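You operate a simulated robot arm through the tools that you are given. There is no shell and no other tool.

The job below is to be done with a simulated robot arm. You get a single attempt, and the scene is never put back.

Task
Put 2 N on seat 5, 3 N on seat 4, 4 N on seat 2, then press STORE.
Fine: brass weights on the blue weight arm; a weight stays once it is set. Set down upright: brass weight.

Only the result counts: the job must be done as asked and must still hold three seconds after the hand-in. Knocking over, shifting, dropping, spilling or breaking anything else fails it.

Robot
A 6-joint arm with a two-finger gripper, fixed in place. Base frame: the origin is at the foot of the arm, x ahead of it, y to its left, z up; the work surface is at about z = 880. Units: mm, rad, N and s.
It reaches about 1298 mm from its shoulder. Its first joint turns from -2.601 to 2.601 rad. Payload 1.57 kg.
The tool frame sits at the grasp point between the pads (the TCP): z along the fingers, y along the line on which they close. The tips reach 21 mm beyond it. The gripper opens to 70 mm. The gripper's body begins 50 mm behind the TCP.
Orientation is that of the tool frame in the base frame, as a unit quaternion [x, y, z, w]. With the fingers straight down and closing along the base's y, the tool's x points along the base's -x, its y along +y and its z along -z.

Tools
- The arm moves only by the tool servo_tool. Its argument "series" is a list of rows, each a list of 7 numbers: the turn, a rotation vector about the tool's x, y, z in units of 8 degrees (1.0 is 8 degrees), then the shift along the tool's x, y, z in units of 25 mm (1.0 is 25 mm), then the opening in per cent of the stroke, from 0 (shut) to 100 (fully open). In form: [[wx, wy, wz, x, y, z, grip], ...]. A call has 1 to 20 rows; each row shifts and turns the commanded pose from where the row before left it, along the tool's axes as they then stand. A call with a number of a shift or a turn outside -1 to 1 is refused whole. A row lasts 0.2 s, in which the tool goes at most 50 mm and 0.15 rad; a call with a longer step from one row to the next is refused whole, and so is a gripper value outside its range. A pose out of reach is approached as far as the arm can. The call stops where the force on the tool passes 40 N (or 10 N more than at its start, if that is more) or the arm is blocked; 0.2 s more then pass. The fingers move at their own pace and stop on an object; they squeeze with about 24 N. The grip force told is the motor's: it shows also when the fingers shut on nothing. Time passes only in rows, and 0.2 s behind the last, so rows that do not move let the fingers close. The reply holds the time, the measured pose of the TCP, the force on the tool along the base axes, the opening and the grip force, in the units named above and with some noise, with the torque about the TCP (base axes, N m) and any sound that the robot's microphone picked up, and new pictures: "views" is both (left out), scene, wrist or none.
- Cameras (640 x 400 px; columns grow to the right, rows downward): "scene" is fixed at [49.2, 649.8, 1653.3]; the picture's right is [-0.88, -0.48, 0.00], its down [-0.20, 0.38, -0.90] and it looks along [0.43, -0.80, -0.43] (base axes); focal length 315 px, centre (320, 200). "wrist" rides on the gripper at [79, 4, -81] in the tool frame; the picture's right is [-0.05, 1.00, 0.00], its down [-0.67, -0.04, -0.74] and it looks along [-0.74, -0.04, 0.67] (tool axes); focal length 256 px, centre (320, 200). There is no depth. A picture from a camera that has moved, and an enlarged one, comes with that camera's place and axes in the base frame and with its lens.
- slide_trunk(by): slides the trunk up (or, below 0, down) by that many mm; the arm rides with it, the base frame stays. It gives what a move gives, with no picture.
- close_up(camera, box): a new picture of the part [left, top, right, bottom] of that camera's present view, enlarged. It takes no simulated time.
- sign_off(): hands the job in; it is judged then, once.

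Places have to be worked out from the pictures, the camera data and where the tool is seen. Open the gripper and draw the arm clear of the work before you hand the job in, unless the task says otherwise.

The tools are called as name(argument=value, ...) on one line, values as JSON. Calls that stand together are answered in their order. servo_tool: Moves the arm, as the interface text tells. Its arguments: {"type":"object","properties":{"series":{"type":"array","items":{"type":"array","items":{"type":"number"}}},"views":{"type":"string","enum":["both","scene","wrist","none"]}},"required":["series"]} The other tools are called the same way: slide_trunk (by) slides the trunk up or down; close_up (camera, box) takes an enlarged picture of a part of a camera's view; sign_off () hands the job in.

At the start:

```text
clock: 0.0
tool_pos: [452.0, -447.4, 1232.8]
tcp_rot: [0.001, 1.0, -0.001, 0.0]
wrist_force: [-0.2, -0.7, 0.4]
wrist_torque: [0.01, 0.01, -0.02]
finger_gap: 69.8
gripper_force: 0.0
trunk travel left (down, up): [-913.0, 57.0]
```

scene: 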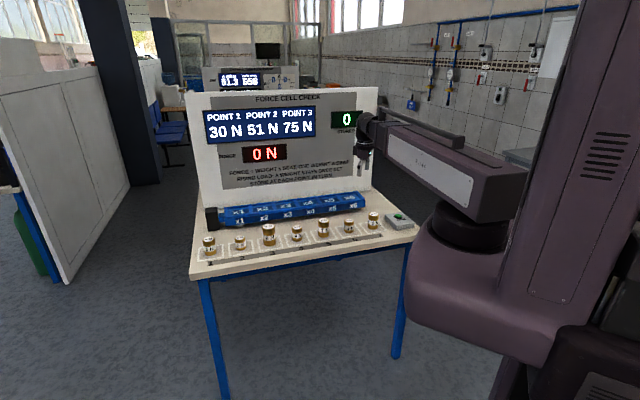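
wrist: 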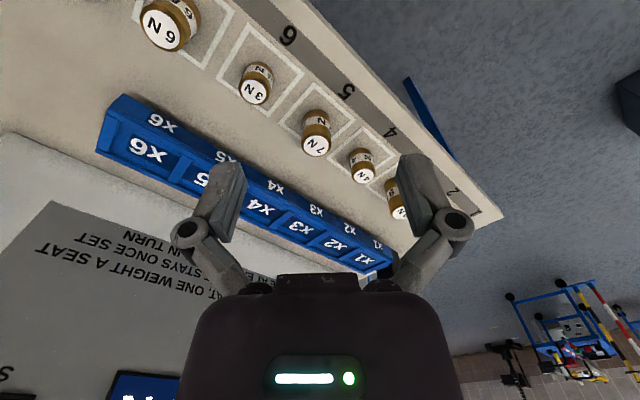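

The panel and weights are visible but small, so I take close-ups before moving.

close_up(camera="scene", box=[180, 180, 430, 290])

close_up(camera="scene", box=[180, 80, 390, 200])

close_up(camera="wrist", box=[90, 0, 510, 280])

```text
2.56 times, centred on (305, 235) of scene
camera zoom: at [49.2, 649.8, 1653.3], right [-0.88, -0.48, 0.0], down [-0.2, 0.38, -0.9], along [0.43, -0.8, -0.43], focal length 807 px, centre (358, 110)
```

zoom: 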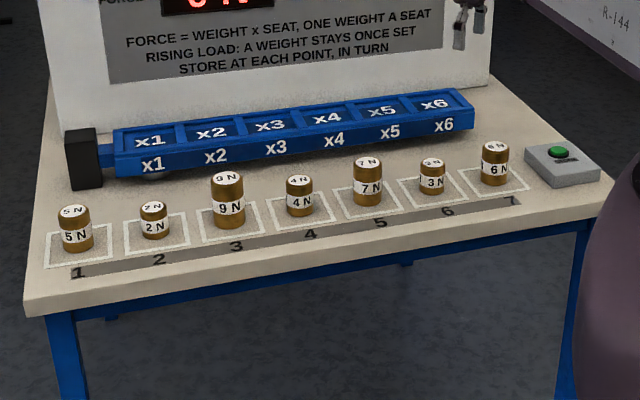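

```text
3.05 times, centred on (285, 140) of scene
camera zoom: at [49.2, 649.8, 1653.3], right [-0.88, -0.48, 0.0], down [-0.2, 0.38, -0.9], along [0.43, -0.8, -0.43], focal length 961 px, centre (427, 383)
```

zoom: 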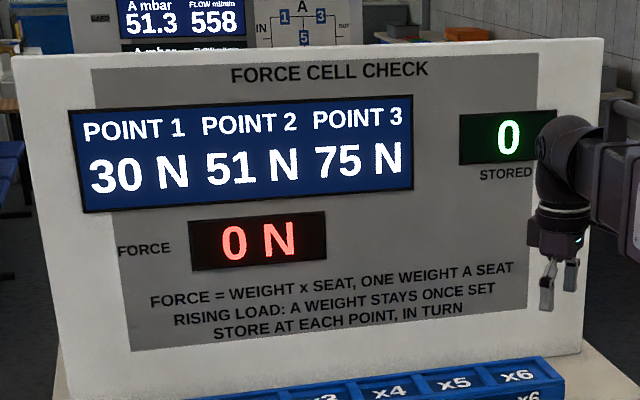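

```text
1.43 times, centred on (300, 140) of wrist
camera zoom: at [372.5, -443.2, 1312.6], right [0.05, 1.0, 0.0], down [0.67, -0.04, 0.74], along [0.74, -0.04, -0.67], focal length 366 px, centre (349, 286)
```

zoom: 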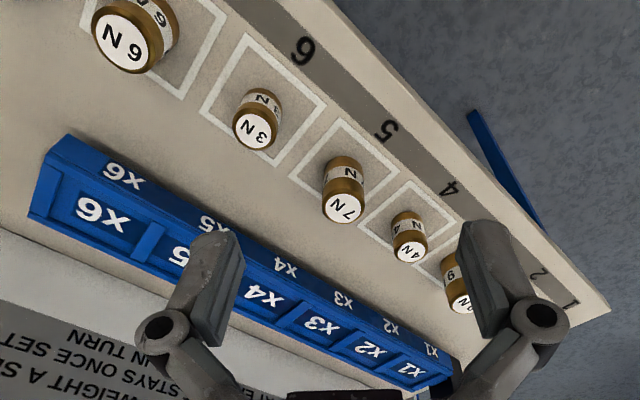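

The weights stand on pads in a row at about 45° to the base axes: pad 2 holds 2 N, pad 4 holds 4 N and pad 6 holds 3 N. I turn the tool 45° so its closing line runs along the row, then shift toward the middle of the table for a better wrist view.

servo_tool(series=[[0, 0, 1, 0, 0, 0, 100], [0, 0, 1, 0, 0, 0, 100], [0, 0, 1, 0, 0, 0, 100], [0, 0, 1, 0, 0, 0, 100], [0, 0, 1, 0, 0, 0, 100], [0, 0, 0.625, 0, 0, 0, 100], [0, 0, 0, 0, 1, 0, 100], [0, 0, 0, 0, 1, 0, 100], [0, 0, 0, 0, 1, 0, 100], [0, 0, 0, 0, 1, 0, 100], [0, 0, 0, 0, 1, 0, 100], [0, 0, 0, 0, 1, 0, 100], [0, 0, 0, 0, 1, 0, 100], [0, 0, 0, 0, 1, 0, 100], [0, 0, 0, 0, 0, 0, 100]], views="both")

```text
clock: 3.2
tool_pos: [592.6, -304.6, 1232.1]
tcp_rot: [0.382, 0.924, 0.0, 0.0]
wrist_force: [1.0, 0.2, 0.2]
wrist_torque: [-0.01, -0.03, -0.03]
finger_gap: 70.0
gripper_force: 0.0
trunk travel left (down, up): [-913.0, 57.0]
camera wrist: at [540.3, -246.2, 1312.7], right [0.74, 0.67, 0.0], down [0.45, -0.5, 0.74], along [0.5, -0.55, -0.67], focal length 256 px, centre (320, 200)
```

scene: 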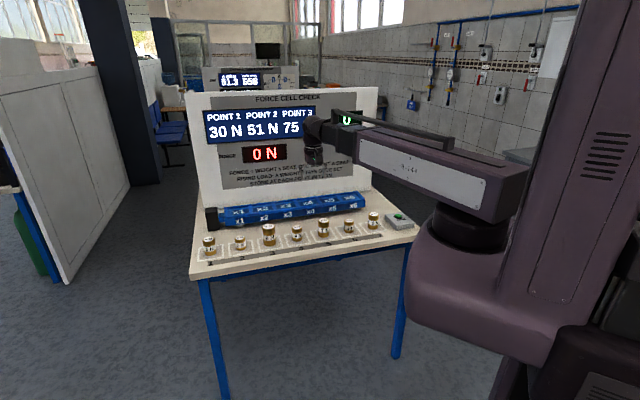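
wrist: 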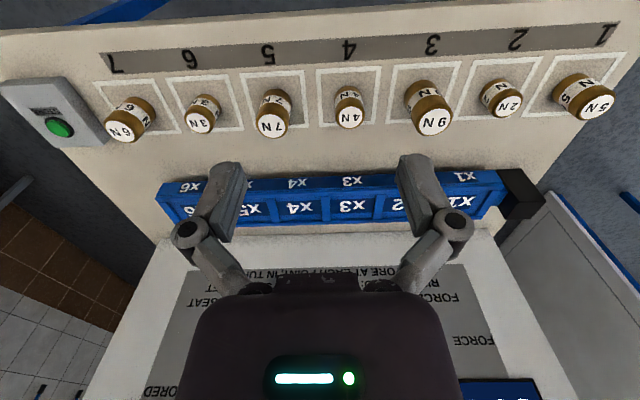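

The wrist camera now sees all seven weights, the arm and the STORE button. I zoom in to measure pixel positions.

close_up(camera="wrist", box=[320, 20, 640, 220])

close_up(camera="wrist", box=[0, 40, 320, 240])

close_up(camera="scene", box=[190, 180, 350, 280])

close_up(camera="scene", box=[280, 170, 440, 270])

```text
2.00 times, centred on (480, 120) of wrist
camera zoom: at [540.3, -246.2, 1312.7], right [0.74, 0.67, 0.0], down [0.45, -0.5, 0.74], along [0.5, -0.55, -0.67], focal length 512 px, centre (0, 360)
```

zoom: 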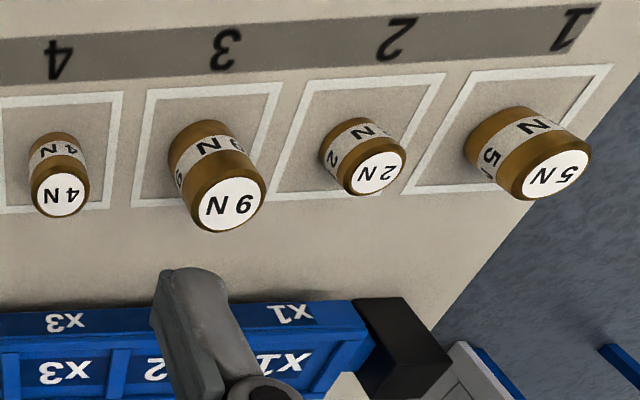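

```text
2.00 times, centred on (160, 140) of wrist
camera zoom: at [540.3, -246.2, 1312.7], right [0.74, 0.67, 0.0], down [0.45, -0.5, 0.74], along [0.5, -0.55, -0.67], focal length 512 px, centre (640, 320)
```

zoom: 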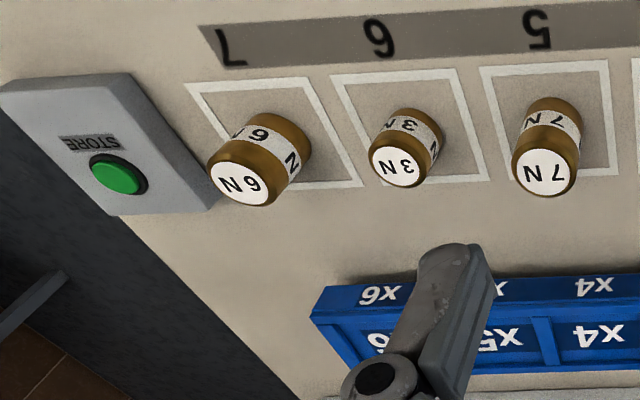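

```text
4.00 times, centred on (270, 230) of scene
camera zoom: at [49.2, 649.8, 1653.3], right [-0.88, -0.48, 0.0], down [-0.2, 0.38, -0.9], along [0.43, -0.8, -0.43], focal length 1261 px, centre (520, 80)
```

zoom: 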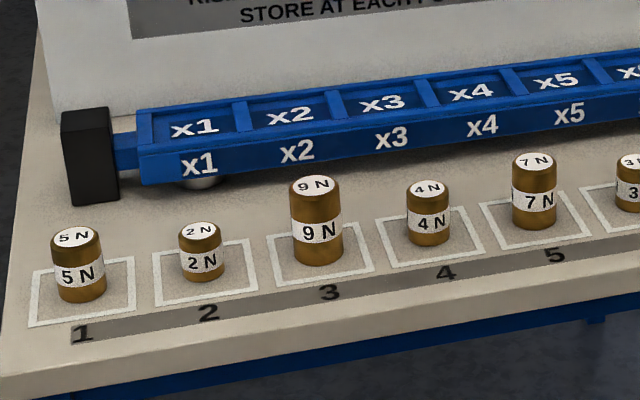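

```text
4.00 times, centred on (360, 220) of scene
camera zoom: at [49.2, 649.8, 1653.3], right [-0.88, -0.48, 0.0], down [-0.2, 0.38, -0.9], along [0.43, -0.8, -0.43], focal length 1261 px, centre (160, 120)
```

zoom: 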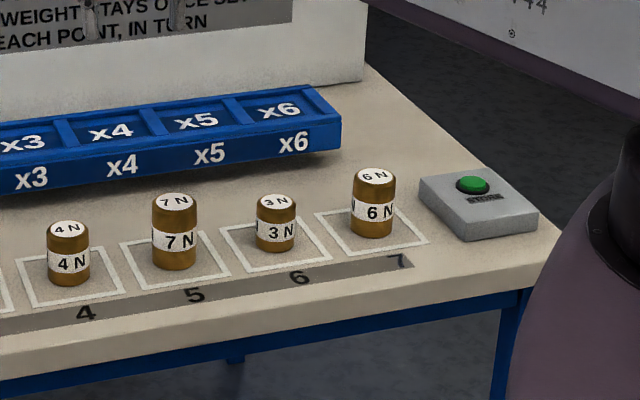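

I place the weight tops in row coordinates, with u along the tool's y and n away from the robot. 2 N is at u≈497, n≈773, top z≈930; 4 N is at u≈247 and 3 N at u≈−3. The seats are at n≈976, floor z≈950, pitch 115. I move above the 2 N weight for a closer look.

servo_tool(series=[[0, 0, 0, -0.46, 0.98, 0.67, 100], [0, 0, 0, -0.46, 0.98, 0.67, 100], [0, 0, 0, -0.46, 0.98, 0.67, 100], [0, 0, 0, -0.46, 0.98, 0.67, 100], [0, 0, 0, -0.46, 0.98, 0.67, 100], [0, 0, 0, -0.46, 0.98, 0.67, 100], [0, 0, 0, -0.46, 0.98, 0.67, 100], [0, 0, 0, -0.46, 0.98, 0.67, 100], [0, 0, 0, -0.46, 0.98, 0.67, 100], [0, 0, 0, -0.46, 0.98, 0.67, 100], [0, 0, 0, -0.46, 0.98, 0.67, 100], [0, 0, 0, -0.46, 0.98, 0.67, 100], [0, 0, 0, 0, 0, 0, 100]], views="both")

```text
clock: 6.0
tool_pos: [898.0, -195.1, 1232.3]
tcp_rot: [0.383, 0.924, 0.0, 0.0]
wrist_force: [-0.6, -0.4, 0.0]
wrist_torque: [0.0, 0.0, -0.01]
finger_gap: 70.2
gripper_force: 0.0
out of reach, approached as far as the arm can: row 1, 2, 3, 4, 5, 6, 7, 8, 9, 10, 11, 12
trunk travel left (down, up): [-913.0, 57.0]
camera wrist: at [844.9, -137.2, 1312.8], right [0.74, 0.67, 0.0], down [0.45, -0.5, 0.75], along [0.5, -0.55, -0.67], focal length 256 px, centre (320, 200)
```

scene: 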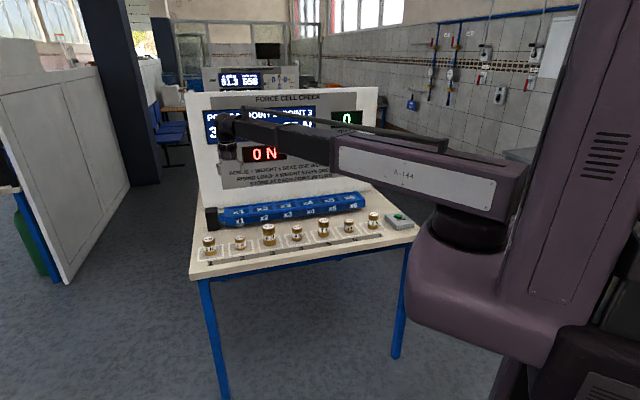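
wrist: 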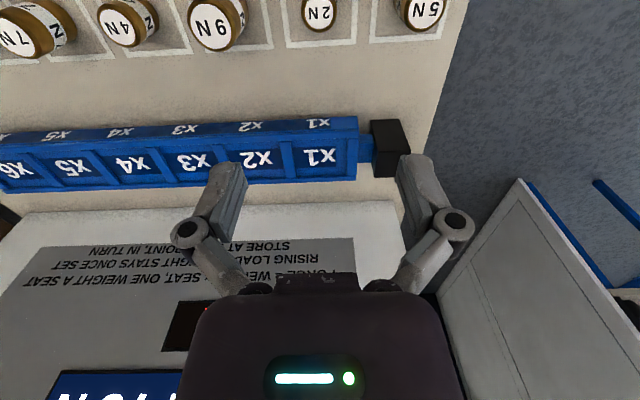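

The arm stayed at z≈1232, so height seems to come from the trunk, while the horizontal position is right above the 2 N weight. I zoom on the seats from here to find the cell edges.

close_up(camera="wrist", box=[0, 90, 240, 240])

close_up(camera="wrist", box=[180, 90, 420, 240])

slide_trunk(by=-100)

```text
2.67 times, centred on (120, 165) of wrist
camera zoom: at [844.9, -137.2, 1312.8], right [0.74, 0.67, 0.0], down [0.45, -0.5, 0.75], along [0.5, -0.55, -0.67], focal length 683 px, centre (853, 293)
```

zoom: 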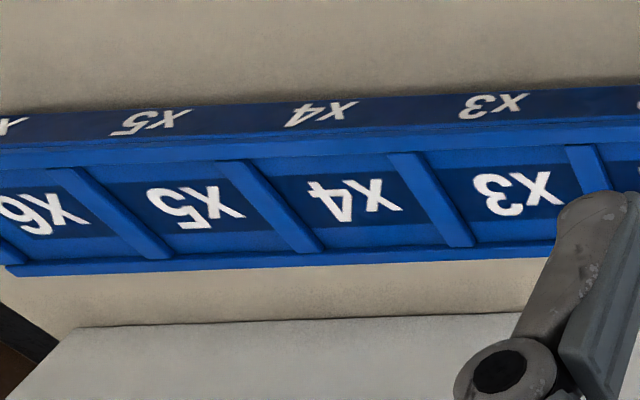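

```text
2.67 times, centred on (300, 165) of wrist
camera zoom: at [844.9, -137.2, 1312.8], right [0.74, 0.67, 0.0], down [0.45, -0.5, 0.75], along [0.5, -0.55, -0.67], focal length 683 px, centre (373, 293)
```

zoom: 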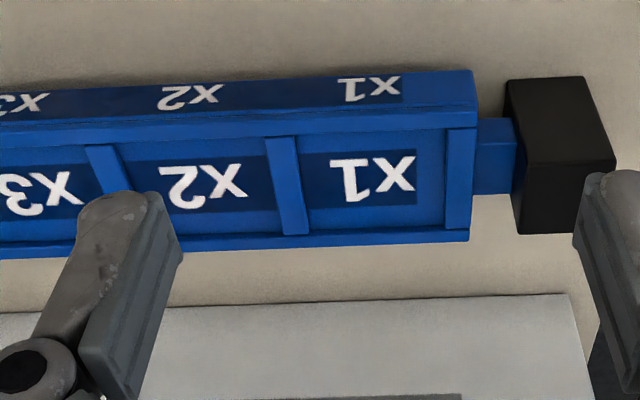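

```text
clock: 7.3
tool_pos: [898.9, -195.2, 1131.8]
tcp_rot: [0.383, 0.924, 0.0, 0.0]
wrist_force: [-0.6, 0.1, -0.2]
wrist_torque: [0.0, 0.0, 0.01]
finger_gap: 69.7
gripper_force: 0.0
trunk travel left (down, up): [-813.0, 157.0]
```

The arm spans n≈928–1029 and its cells are centred at n≈978, so there is enough room before the panel. The trunk moves the tool in z, so I slide down to just above the weight and check alignment.

slide_trunk(by=-152)

servo_tool(series=[[0, 0, 0, 0, 0, 0, 100]], views="both")

```text
clock: 9.1
tool_pos: [898.2, -197.3, 981.4]
tcp_rot: [0.383, 0.924, 0.0, -0.001]
wrist_force: [-0.5, -0.4, -0.1]
wrist_torque: [-0.01, 0.02, 0.0]
finger_gap: 70.1
gripper_force: 0.1
trunk travel left (down, up): [-661.0, 309.0]
```

```text
clock: 9.5
tool_pos: [898.6, -195.7, 980.5]
tcp_rot: [0.382, 0.924, 0.0, 0.001]
wrist_force: [-0.1, 0.7, 0.0]
wrist_torque: [0.01, -0.01, 0.02]
finger_gap: 70.2
gripper_force: 0.1
trunk travel left (down, up): [-661.0, 309.0]
camera wrist: at [845.3, -137.1, 1060.6], right [0.74, 0.67, 0.0], down [0.45, -0.5, 0.74], along [0.5, -0.55, -0.67], focal length 256 px, centre (320, 200)
```

scene: 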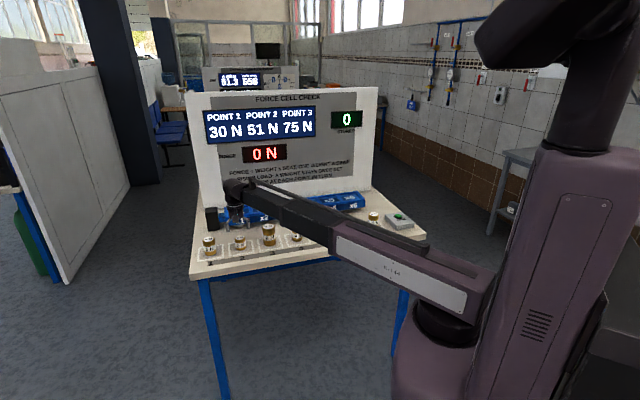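
wrist: 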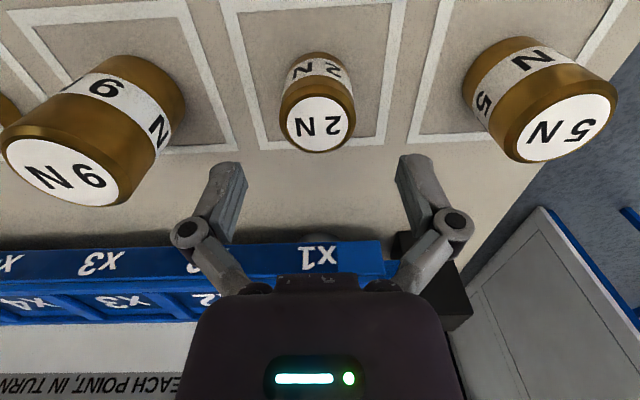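

The 2 N top sits midway between the fingers and under the TCP to within about 2 mm. I slide down to TCP z≈918 and close.

slide_trunk(by=-63)

servo_tool(series=[[0, 0, 0, 0, 0, 0, 60], [0, 0, 0, 0, 0, 0, 30], [0, 0, 0, 0, 0, 0, 30], [0, 0, 0, 0, 0, 0, 30], [0, 0, 0, 0, 0, 0, 30]], views="both")

```text
clock: 10.5
tool_pos: [897.3, -195.5, 918.3]
tcp_rot: [0.383, 0.924, 0.0, 0.001]
wrist_force: [-0.2, -0.3, 0.3]
wrist_torque: [0.01, 0.01, 0.02]
finger_gap: 69.8
gripper_force: 0.1
trunk travel left (down, up): [-598.0, 372.0]
```

```text
clock: 11.7
tool_pos: [897.5, -194.7, 917.3]
tcp_rot: [0.383, 0.924, 0.0, 0.001]
wrist_force: [1.0, -1.3, 5.7]
wrist_torque: [-0.12, 0.02, 0.04]
finger_gap: 44.0
gripper_force: 24.1
trunk travel left (down, up): [-598.0, 372.0]
camera wrist: at [845.0, -137.1, 997.9], right [0.74, 0.67, 0.0], down [0.45, -0.5, 0.75], along [0.5, -0.55, -0.67], focal length 256 px, centre (320, 200)
```

scene: 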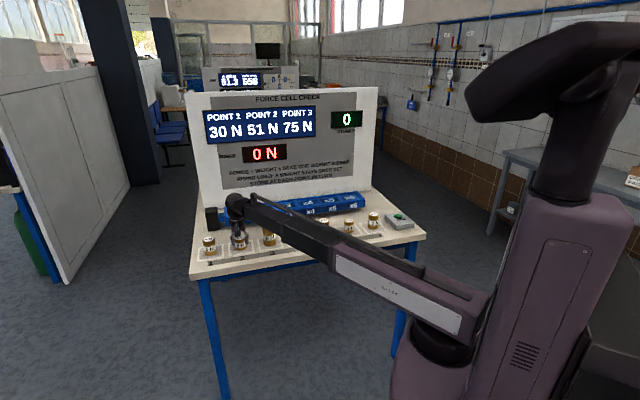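
wrist: 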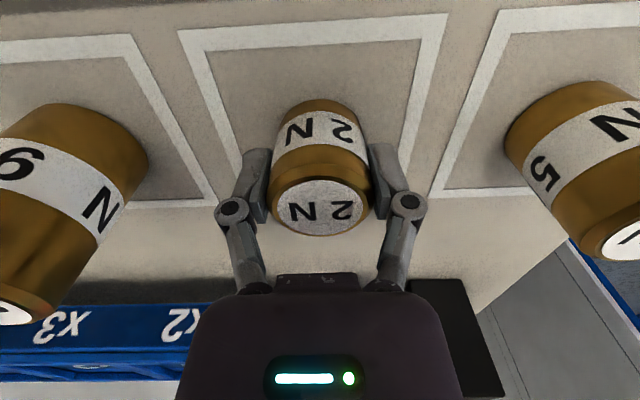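

The 2 N weight is held with a gap of 44 mm and a force of 24 N. I lift it with the trunk well clear of everything, then check.

slide_trunk(by=150)

servo_tool(series=[[0, 0, 0, 0, 0, 0, 30]], views="both")

```text
clock: 13.5
tool_pos: [899.0, -195.4, 1066.5]
tcp_rot: [0.383, 0.924, 0.0, 0.0]
wrist_force: [-0.3, -1.1, -2.2]
wrist_torque: [0.04, 0.02, 0.0]
finger_gap: 44.0
gripper_force: 24.0
trunk travel left (down, up): [-748.0, 222.0]
```

```text
clock: 13.9
tool_pos: [898.5, -196.4, 1066.6]
tcp_rot: [0.382, 0.924, 0.0, 0.001]
wrist_force: [-0.2, -0.3, -1.7]
wrist_torque: [-0.02, 0.03, 0.01]
finger_gap: 44.3
gripper_force: 23.9
trunk travel left (down, up): [-748.0, 222.0]
camera wrist: at [845.5, -137.1, 1147.3], right [0.74, 0.67, 0.0], down [0.45, -0.5, 0.74], along [0.5, -0.55, -0.67], focal length 256 px, centre (320, 200)
```

scene: 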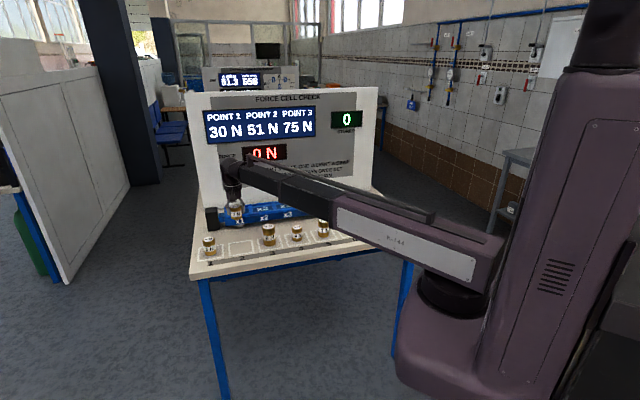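
wrist: 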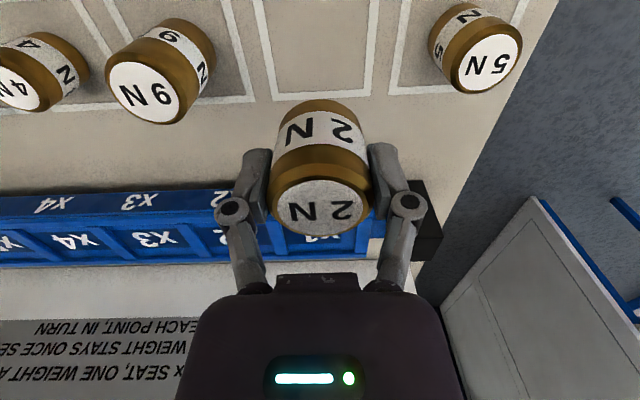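

The weight is off the table and the load reads about 2 N. I carry it over to above seat 5.

servo_tool(series=[[0, 0, 0, -0.408, -0.936, 0, 30], [0, 0, 0, -0.408, -0.936, 0, 30], [0, 0, 0, -0.408, -0.936, 0, 30], [0, 0, 0, -0.408, -0.936, 0, 30], [0, 0, 0, -0.408, -0.936, 0, 30], [0, 0, 0, -0.408, -0.936, 0, 30], [0, 0, 0, -0.408, -0.936, 0, 30], [0, 0, 0, -0.408, -0.936, 0, 30], [0, 0, 0, -0.408, -0.936, 0, 30], [0, 0, 0, -0.408, -0.936, 0, 30], [0, 0, 0, -0.408, -0.936, 0, 30], [0, 0, 0, -0.408, -0.936, 0, 30], [0, 0, 0, -0.408, -0.936, 0, 30], [0, 0, 0, -0.408, -0.936, 0, 30], [0, 0, 0, -0.408, -0.936, 0, 30], [0, 0, 0, -0.408, -0.936, 0, 30], [0, 0, 0, -0.408, -0.936, 0, 30], [0, 0, 0, -0.408, -0.936, 0, 30], [0, 0, 0, -0.408, -0.936, 0, 30], [0, 0, 0, -0.408, -0.936, 0, 30]], views="none")

servo_tool(series=[[0, 0, 0, 0, 0, 0, 30], [0, 0, 0, 0, 0, 0, 30]], views="both")

```text
clock: 18.1
tool_pos: [712.2, -671.8, 1067.6]
tcp_rot: [0.382, 0.924, 0.0, 0.0]
wrist_force: [-0.2, -0.2, -2.1]
wrist_torque: [0.03, 0.0, -0.02]
finger_gap: 44.2
gripper_force: 23.8
trunk travel left (down, up): [-748.0, 222.0]
```

```text
clock: 18.7
tool_pos: [711.5, -671.8, 1066.8]
tcp_rot: [0.382, 0.924, 0.0, 0.0]
wrist_force: [-0.6, -0.1, -2.3]
wrist_torque: [-0.01, -0.02, -0.03]
finger_gap: 44.0
gripper_force: 24.7
trunk travel left (down, up): [-748.0, 222.0]
camera wrist: at [658.3, -612.7, 1147.4], right [0.74, 0.67, 0.0], down [0.45, -0.5, 0.74], along [0.5, -0.55, -0.67], focal length 256 px, centre (320, 200)
```

scene: 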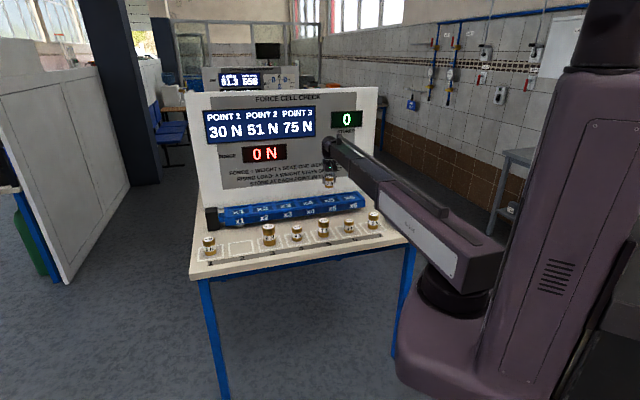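
wrist: 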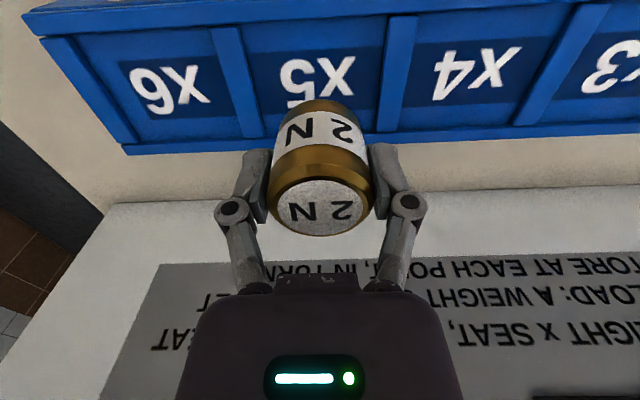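

I zoom in to check how the held weight lines up with the seat 5 cell.

close_up(camera="wrist", box=[160, 0, 480, 200])

close_up(camera="scene", box=[280, 130, 440, 230])

```text
2.00 times, centred on (320, 100) of wrist
camera zoom: at [658.3, -612.7, 1147.4], right [0.74, 0.67, 0.0], down [0.45, -0.5, 0.74], along [0.5, -0.55, -0.67], focal length 512 px, centre (320, 400)
```

zoom: 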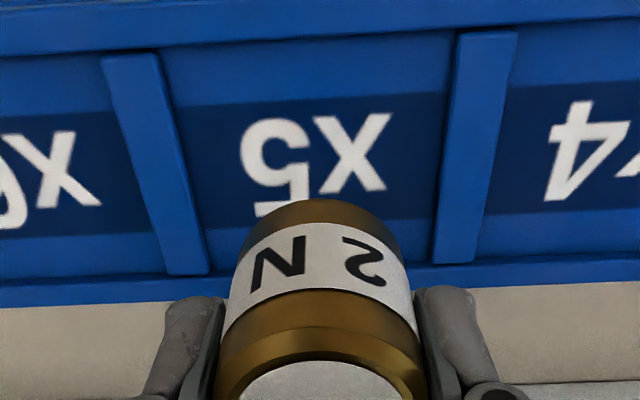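

```text
4.00 times, centred on (360, 180) of scene
camera zoom: at [49.2, 649.8, 1653.3], right [-0.88, -0.48, 0.0], down [-0.2, 0.38, -0.9], along [0.43, -0.8, -0.43], focal length 1261 px, centre (160, 280)
```

zoom: 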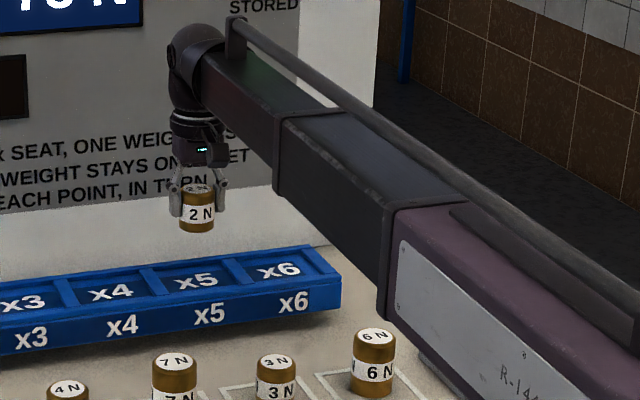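

The seat cell centre is about 3 mm further in n and 2 mm in −u. I nudge there and lower most of the way with the trunk.

servo_tool(series=[[0, 0, 0, -0.12, -0.06, 0, 30], [0, 0, 0, 0, 0, 0, 30]], views="none")

slide_trunk(by=-66)

close_up(camera="wrist", box=[160, 0, 480, 200])

close_up(camera="scene", box=[280, 150, 400, 225])

```text
clock: 19.3
tool_pos: [713.2, -675.6, 1067.7]
tcp_rot: [0.382, 0.924, 0.0, 0.0]
wrist_force: [-0.3, -0.7, -1.3]
wrist_torque: [0.03, 0.0, -0.04]
finger_gap: 44.3
gripper_force: 23.8
trunk travel left (down, up): [-748.0, 222.0]
```

```text
clock: 20.3
tool_pos: [712.4, -674.6, 1001.3]
tcp_rot: [0.383, 0.924, 0.0, 0.0]
wrist_force: [0.2, -0.1, -2.5]
wrist_torque: [0.03, -0.01, 0.01]
finger_gap: 44.1
gripper_force: 23.9
trunk travel left (down, up): [-682.0, 288.0]
```

```text
2.00 times, centred on (320, 100) of wrist
camera zoom: at [659.6, -615.9, 1081.5], right [0.74, 0.67, 0.0], down [0.45, -0.5, 0.74], along [0.5, -0.55, -0.67], focal length 512 px, centre (320, 400)
```

zoom: 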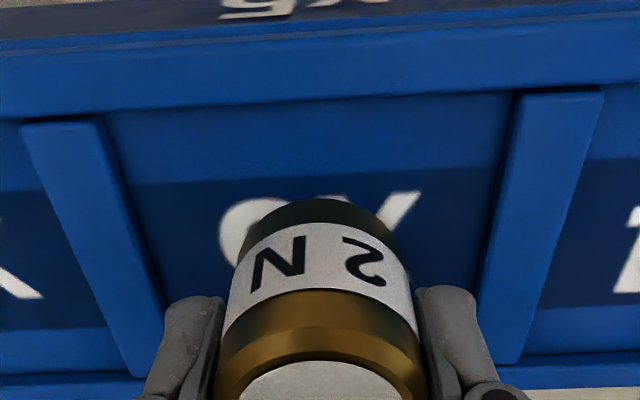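

```text
5.33 times, centred on (340, 188) of scene
camera zoom: at [49.2, 649.8, 1653.3], right [-0.88, -0.48, 0.0], down [-0.2, 0.38, -0.9], along [0.43, -0.8, -0.43], focal length 1682 px, centre (213, 267)
```

zoom: 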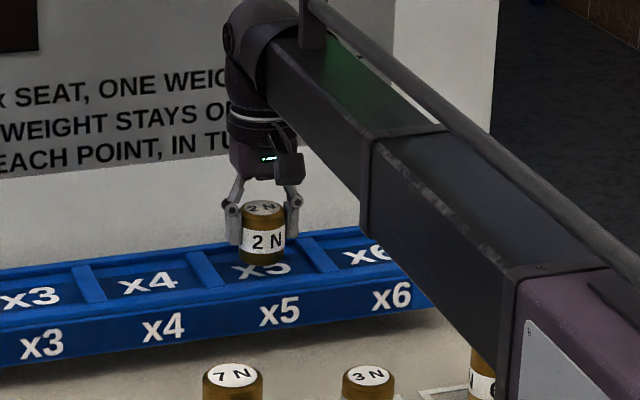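

The weight is over the middle of the x5 cell, with its bottom at about z 964. I lower it in small steps and watch the force.

slide_trunk(by=-10)

slide_trunk(by=-3)

```text
clock: 20.9
tool_pos: [711.3, -675.5, 990.7]
tcp_rot: [0.382, 0.924, -0.001, -0.001]
wrist_force: [0.7, -0.3, -2.1]
wrist_torque: [0.01, -0.01, 0.0]
finger_gap: 44.3
gripper_force: 24.2
trunk travel left (down, up): [-672.0, 298.0]
```

```text
clock: 21.4
tool_pos: [713.5, -675.4, 988.4]
tcp_rot: [0.382, 0.924, 0.0, 0.0]
wrist_force: [0.1, 0.3, -1.9]
wrist_torque: [0.01, 0.03, 0.02]
finger_gap: 44.1
gripper_force: 24.0
trunk travel left (down, up): [-669.0, 301.0]
```

Still carrying the full 2 N, so there is no contact yet. I continue in 2 mm steps.

slide_trunk(by=-2)

close_up(camera="scene", box=[300, 160, 372, 205])

close_up(camera="wrist", box=[160, 0, 480, 200])

```text
clock: 21.9
tool_pos: [712.3, -675.3, 986.7]
tcp_rot: [0.383, 0.924, 0.0, 0.001]
wrist_force: [5.8, -5.0, 16.6]
wrist_torque: [-0.03, -0.11, 0.04]
finger_gap: 44.4
gripper_force: 24.1
trunk travel left (down, up): [-667.0, 303.0]
```

```text
8.89 times, centred on (336, 182) of scene
camera zoom: at [49.2, 649.8, 1653.3], right [-0.88, -0.48, 0.0], down [-0.2, 0.38, -0.9], along [0.43, -0.8, -0.43], focal length 2802 px, centre (178, 356)
```

zoom: 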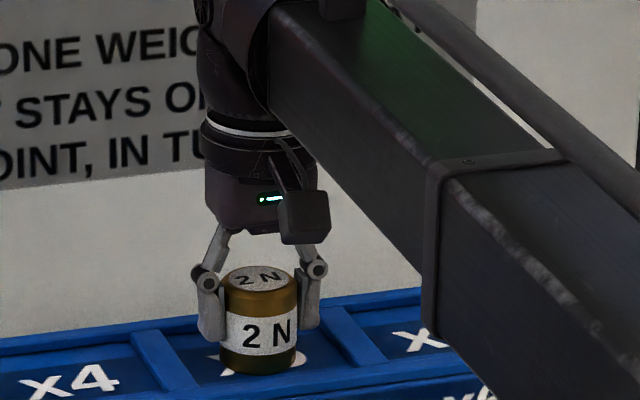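

```text
2.00 times, centred on (320, 100) of wrist
camera zoom: at [659.4, -615.7, 1067.6], right [0.74, 0.67, 0.0], down [0.44, -0.49, 0.75], along [0.5, -0.55, -0.67], focal length 512 px, centre (320, 400)
```

zoom: 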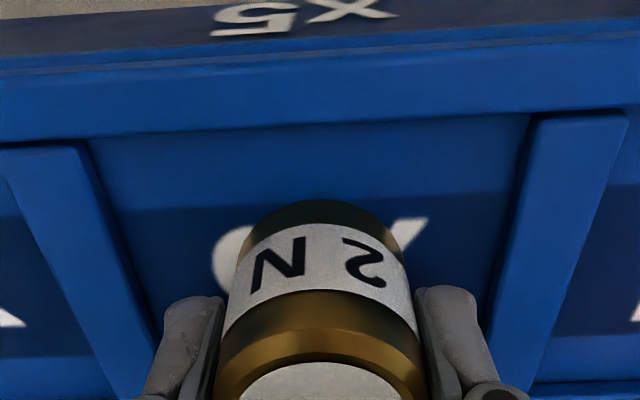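

The weight touched the seat floor and pushes up 17 N, which puts the floor at z≈949.5. I back off 1 mm to relieve the load, then open part way.

slide_trunk(by=1)

servo_tool(series=[[0, 0, 0, 0, 0, 0, 65], [0, 0, 0, 0, 0, 0, 70], [0, 0, 0, 0, 0, 0, 80], [0, 0, 0, 0, 0, 0, 80]], views="both")

```text
clock: 22.5
tool_pos: [711.5, -673.8, 986.3]
tcp_rot: [0.383, 0.924, 0.0, 0.0]
wrist_force: [1.1, -0.2, 4.6]
wrist_torque: [-0.02, -0.13, 0.0]
finger_gap: 44.1
gripper_force: 24.0
trunk travel left (down, up): [-668.0, 302.0]
```

```text
clock: 23.5
tool_pos: [712.5, -674.1, 987.6]
tcp_rot: [0.383, 0.924, 0.0, 0.0]
wrist_force: [0.7, 0.3, 0.1]
wrist_torque: [0.03, 0.0, -0.01]
finger_gap: 56.2
gripper_force: 0.0
trunk travel left (down, up): [-668.0, 302.0]
camera wrist: at [659.6, -615.8, 1067.5], right [0.74, 0.67, 0.0], down [0.45, -0.5, 0.74], along [0.5, -0.55, -0.67], focal length 256 px, centre (320, 200)
```

scene: 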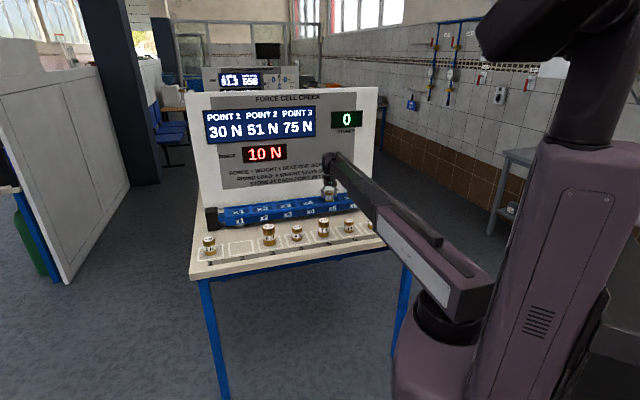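
wrist: 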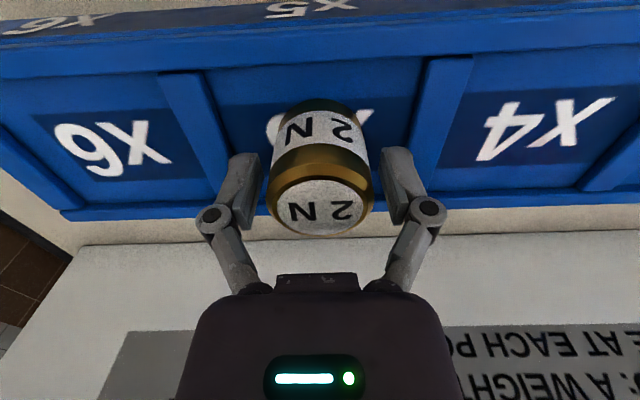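

The display shows 10 N, so 2 N on seat 5 is set. I rise straight up and move above the 3 N weight.

slide_trunk(by=80)

servo_tool(series=[[0, 0, 0, 0.916, -0.133, 0, 100], [0, 0, 0, 0.916, -0.133, 0, 100], [0, 0, 0, 0.916, -0.133, 0, 100], [0, 0, 0, 0.916, -0.133, 0, 100], [0, 0, 0, 0.916, -0.133, 0, 100], [0, 0, 0, 0.916, -0.133, 0, 100], [0, 0, 0, 0.916, -0.133, 0, 100], [0, 0, 0, 0.916, -0.133, 0, 100], [0, 0, 0, 0.916, -0.133, 0, 100], [0, 0, 0, 0, 0, 0, 100], [0, 0, 0, 0, 0, 0, 100]], views="both")

close_up(camera="wrist", box=[160, 0, 480, 200])

```text
clock: 24.6
tool_pos: [711.9, -674.3, 1066.6]
tcp_rot: [0.383, 0.924, 0.0, 0.0]
wrist_force: [-0.5, -1.4, -0.9]
wrist_torque: [-0.01, 0.01, 0.0]
finger_gap: 56.1
gripper_force: 0.2
trunk travel left (down, up): [-748.0, 222.0]
```

```text
clock: 27.0
tool_pos: [547.6, -549.1, 1066.8]
tcp_rot: [0.383, 0.924, 0.0, -0.001]
wrist_force: [0.2, -0.1, -0.6]
wrist_torque: [0.02, 0.0, 0.02]
finger_gap: 70.1
gripper_force: 0.0
trunk travel left (down, up): [-748.0, 222.0]
camera wrist: at [494.1, -490.4, 1147.6], right [0.74, 0.67, 0.0], down [0.45, -0.5, 0.74], along [0.5, -0.55, -0.67], focal length 256 px, centre (320, 200)
```

scene: 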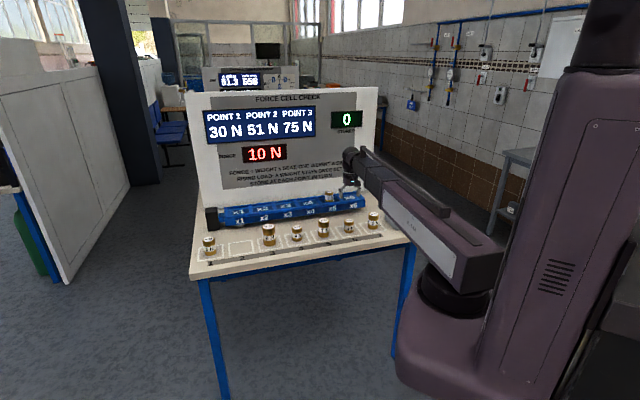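
wrist: 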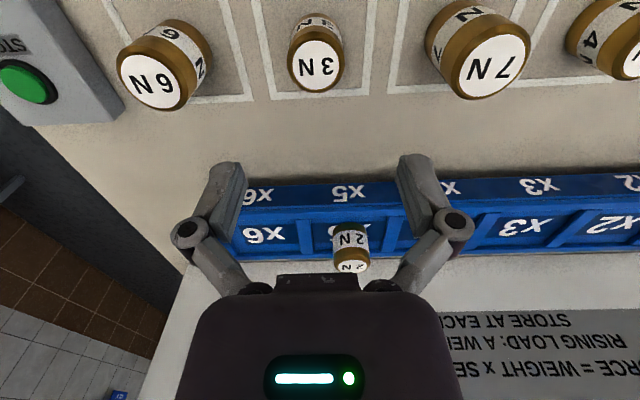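

```text
2.00 times, centred on (320, 100) of wrist
camera zoom: at [494.1, -490.4, 1147.6], right [0.74, 0.67, 0.0], down [0.45, -0.5, 0.74], along [0.5, -0.55, -0.67], focal length 512 px, centre (320, 400)
```

zoom: 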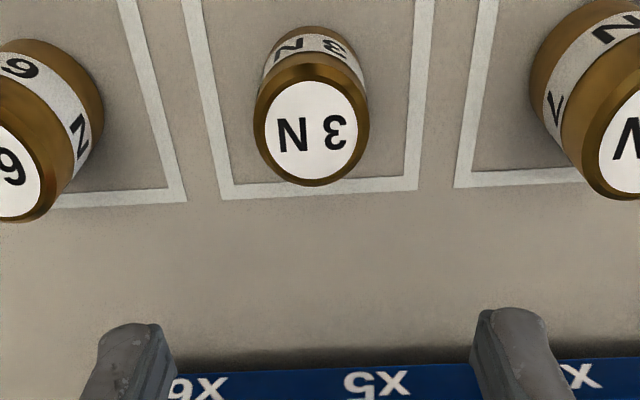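

The 3 N weight is about 3 mm in −u from the TCP. I correct that, descend to z≈918 and grip.

servo_tool(series=[[0, 0, 0, 0.05, -0.13, 0, 100], [0, 0, 0, 0, 0, 0, 100]], views="none")

slide_trunk(by=-100)

close_up(camera="wrist", box=[160, 50, 480, 250])

```text
clock: 27.6
tool_pos: [543.1, -550.3, 1067.0]
tcp_rot: [0.383, 0.924, 0.0, 0.0]
wrist_force: [0.2, 0.4, -0.7]
wrist_torque: [-0.01, -0.01, 0.02]
finger_gap: 70.0
gripper_force: 0.1
trunk travel left (down, up): [-748.0, 222.0]
```

```text
clock: 29.0
tool_pos: [543.9, -550.7, 966.9]
tcp_rot: [0.383, 0.924, 0.0, 0.0]
wrist_force: [0.1, 0.8, 0.0]
wrist_torque: [-0.02, -0.01, 0.01]
finger_gap: 69.7
gripper_force: 0.1
trunk travel left (down, up): [-648.0, 322.0]
```

```text
2.00 times, centred on (320, 150) of wrist
camera zoom: at [490.4, -492.0, 1047.6], right [0.74, 0.67, 0.0], down [0.45, -0.5, 0.74], along [0.5, -0.55, -0.67], focal length 512 px, centre (320, 300)
```

zoom: 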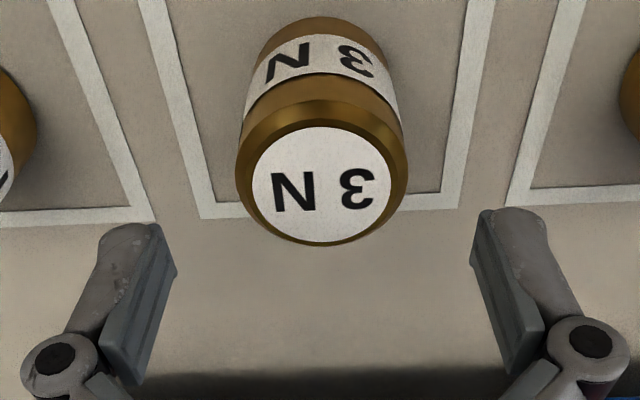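

It is centred now, so I descend the last 49 mm and close.

slide_trunk(by=-48)

servo_tool(series=[[0, 0, 0, 0, 0, 0, 60], [0, 0, 0, 0, 0, 0, 30], [0, 0, 0, 0, 0, 0, 30], [0, 0, 0, 0, 0, 0, 30], [0, 0, 0, 0, 0, 0, 30]], views="none")

slide_trunk(by=160)

servo_tool(series=[[0, 0, 0, 0, 0, 0, 30]], views="both")

```text
clock: 29.9
tool_pos: [543.6, -550.7, 919.7]
tcp_rot: [0.383, 0.924, 0.0, 0.0]
wrist_force: [0.8, -0.1, 0.2]
wrist_torque: [0.03, -0.02, 0.0]
finger_gap: 70.2
gripper_force: 0.1
trunk travel left (down, up): [-600.0, 370.0]
```

```text
clock: 31.1
tool_pos: [543.5, -550.6, 919.7]
tcp_rot: [0.383, 0.924, 0.001, 0.0]
wrist_force: [2.4, 1.4, 5.8]
wrist_torque: [0.05, -0.04, -0.03]
finger_gap: 45.8
gripper_force: 24.1
trunk travel left (down, up): [-600.0, 370.0]
```

```text
clock: 32.9
tool_pos: [542.9, -550.8, 1079.3]
tcp_rot: [0.382, 0.924, 0.0, -0.001]
wrist_force: [0.8, -0.8, -3.2]
wrist_torque: [0.03, -0.01, -0.01]
finger_gap: 45.7
gripper_force: 24.4
trunk travel left (down, up): [-760.0, 210.0]
```

```text
clock: 33.3
tool_pos: [543.1, -550.5, 1079.1]
tcp_rot: [0.382, 0.924, 0.0, 0.0]
wrist_force: [-0.3, 0.8, -2.5]
wrist_torque: [-0.01, 0.0, 0.03]
finger_gap: 45.8
gripper_force: 23.8
trunk travel left (down, up): [-760.0, 210.0]
camera wrist: at [490.6, -492.2, 1159.4], right [0.74, 0.67, 0.0], down [0.45, -0.5, 0.74], along [0.5, -0.55, -0.67], focal length 256 px, centre (320, 200)
```

scene: 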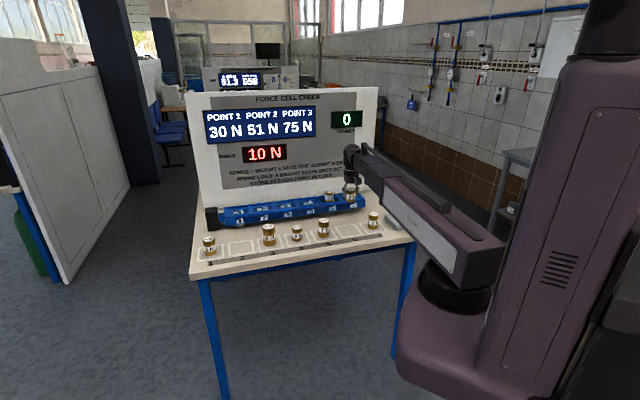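
wrist: 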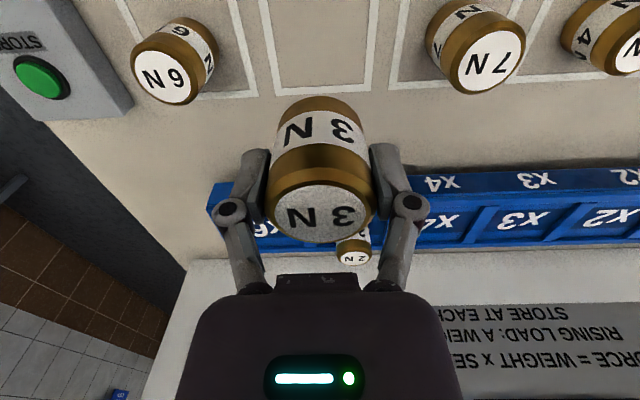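

The 3 N weight is held and the load reads about 3 N. I carry it to above seat 4 (u≈142, n≈980).

servo_tool(series=[[0, 0, 0, 0, 0.98, 0, 30], [0, 0, 0, 0, 0.98, 0, 30], [0, 0, 0, 0, 0.98, 0, 30], [0, 0, 0, 0, 0.98, 0, 30], [0, 0, 0, 0, 0.98, 0, 30], [0, 0, 0, 0, 0.99, 0, 30], [0, 0, 0, -0.92, 0, 0, 30], [0, 0, 0, -0.92, 0, 0, 30], [0, 0, 0, -0.92, 0, 0, 30], [0, 0, 0, -0.92, 0, 0, 30], [0, 0, 0, -0.92, 0, 0, 30], [0, 0, 0, -0.92, 0, 0, 30], [0, 0, 0, -0.92, 0, 0, 30], [0, 0, 0, -0.92, 0, 0, 30], [0, 0, 0, -0.92, 0, 0, 30], [0, 0, 0, 0, 0, 0, 30], [0, 0, 0, 0, 0, 0, 30]], views="both")

close_up(camera="wrist", box=[160, 0, 480, 200])

```text
clock: 36.9
tool_pos: [795.6, -591.3, 1077.3]
tcp_rot: [0.383, 0.924, 0.0, 0.0]
wrist_force: [0.2, 0.7, -4.1]
wrist_torque: [-0.03, -0.02, 0.0]
finger_gap: 45.7
gripper_force: 24.2
trunk travel left (down, up): [-760.0, 210.0]
camera wrist: at [743.1, -533.9, 1159.1], right [0.74, 0.67, 0.0], down [0.45, -0.5, 0.74], along [0.5, -0.55, -0.67], focal length 256 px, centre (320, 200)
```

scene: 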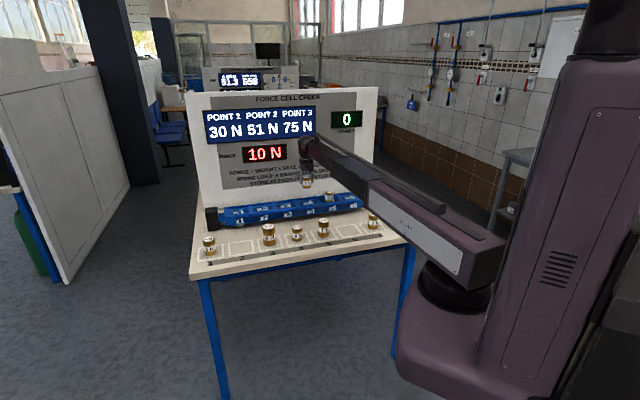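
wrist: 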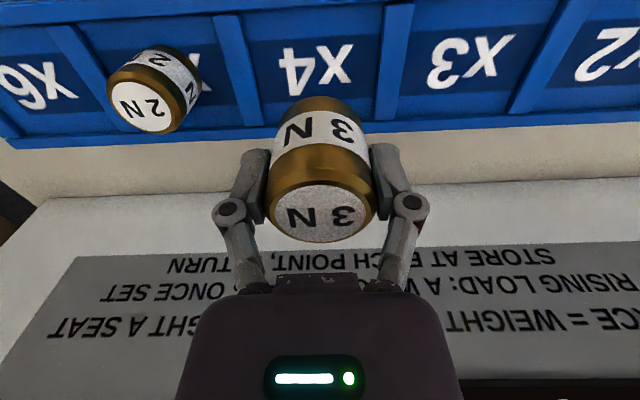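

```text
2.00 times, centred on (320, 100) of wrist
camera zoom: at [743.1, -533.9, 1159.1], right [0.74, 0.67, 0.0], down [0.45, -0.5, 0.74], along [0.5, -0.55, -0.67], focal length 512 px, centre (320, 400)
```

zoom: 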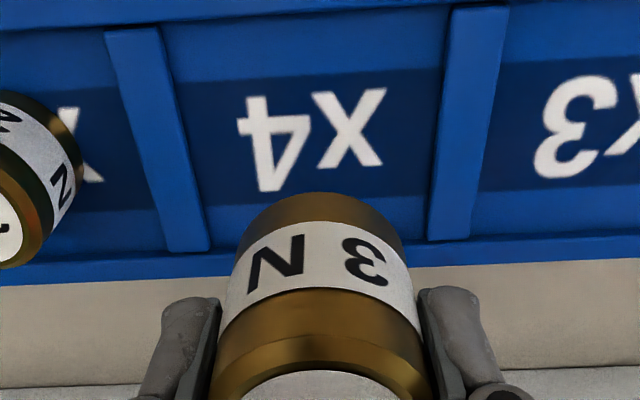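

The x4 cell centre is about 3 mm in −u. I correct and lower to a few mm above the floor.

servo_tool(series=[[0, 0, 0, -0.02, -0.11, 0, 30], [0, 0, 0, 0, 0, 0, 30]], views="none")

slide_trunk(by=-83)

close_up(camera="wrist", box=[160, 0, 480, 200])

```text
clock: 37.5
tool_pos: [792.9, -593.7, 1078.6]
tcp_rot: [0.383, 0.924, 0.001, 0.0]
wrist_force: [0.7, 0.0, -3.7]
wrist_torque: [0.03, 0.01, 0.01]
finger_gap: 45.9
gripper_force: 24.5
trunk travel left (down, up): [-760.0, 210.0]
```

```text
clock: 38.7
tool_pos: [793.6, -594.1, 995.6]
tcp_rot: [0.383, 0.924, -0.001, 0.0]
wrist_force: [-0.1, 1.1, -3.0]
wrist_torque: [-0.01, 0.04, 0.01]
finger_gap: 45.6
gripper_force: 24.1
trunk travel left (down, up): [-677.0, 293.0]
```

```text
2.00 times, centred on (320, 100) of wrist
camera zoom: at [740.8, -535.7, 1076.4], right [0.74, 0.67, 0.0], down [0.45, -0.5, 0.74], along [0.5, -0.55, -0.67], focal length 512 px, centre (320, 400)
```

zoom: 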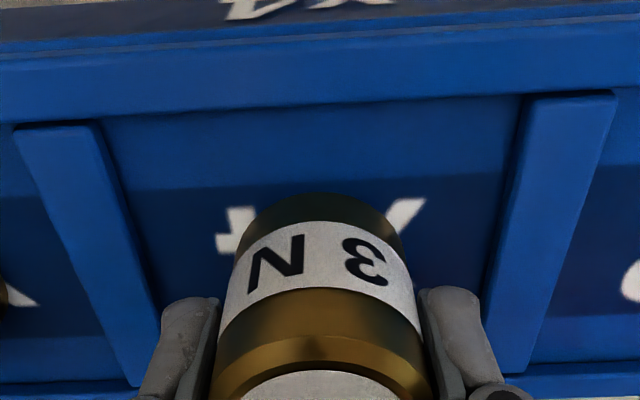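

Centred; by trunk travel, contact should come about 7 mm lower. I step down gently.

slide_trunk(by=-5)

slide_trunk(by=-1)

slide_trunk(by=-1)

```text
clock: 39.2
tool_pos: [793.9, -595.0, 990.9]
tcp_rot: [0.383, 0.924, 0.0, 0.0]
wrist_force: [0.3, -0.9, -2.8]
wrist_torque: [-0.03, 0.0, 0.01]
finger_gap: 45.8
gripper_force: 23.5
trunk travel left (down, up): [-672.0, 298.0]
```

```text
clock: 39.7
tool_pos: [794.4, -594.6, 989.9]
tcp_rot: [0.383, 0.924, 0.001, 0.0]
wrist_force: [0.3, -0.6, -3.4]
wrist_torque: [-0.02, 0.0, 0.0]
finger_gap: 46.0
gripper_force: 23.9
trunk travel left (down, up): [-671.0, 299.0]
```

```text
clock: 40.2
tool_pos: [793.7, -595.2, 988.8]
tcp_rot: [0.383, 0.924, 0.0, 0.0]
wrist_force: [2.5, -2.9, 5.7]
wrist_torque: [-0.02, 0.01, -0.02]
finger_gap: 45.9
gripper_force: 23.5
trunk travel left (down, up): [-670.0, 300.0]
```

The weight is on the floor with light contact of about 6 N. I release part way.

servo_tool(series=[[0, 0, 0, 0, 0, 0, 67], [0, 0, 0, 0, 0, 0, 72], [0, 0, 0, 0, 0, 0, 80], [0, 0, 0, 0, 0, 0, 80]], views="both")

```text
clock: 41.2
tool_pos: [793.9, -594.8, 988.1]
tcp_rot: [0.382, 0.924, 0.0, 0.0]
wrist_force: [0.1, 0.2, -0.8]
wrist_torque: [-0.02, 0.02, -0.01]
finger_gap: 56.2
gripper_force: 0.1
trunk travel left (down, up): [-670.0, 300.0]
camera wrist: at [740.6, -535.5, 1069.5], right [0.74, 0.67, 0.0], down [0.45, -0.5, 0.74], along [0.5, -0.55, -0.67], focal length 256 px, centre (320, 200)
```

scene: 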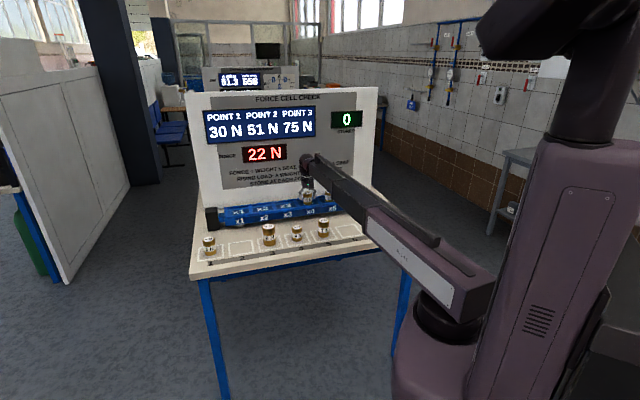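
wrist: 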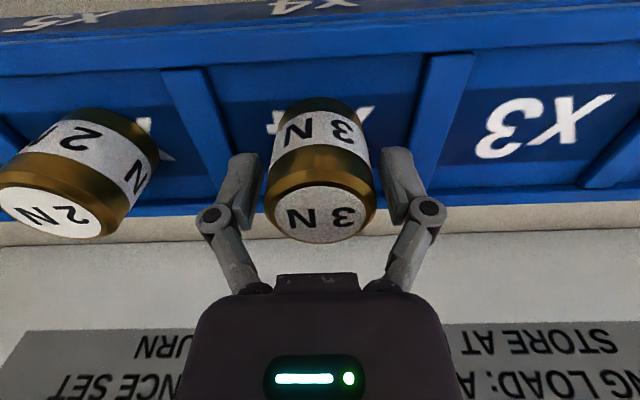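

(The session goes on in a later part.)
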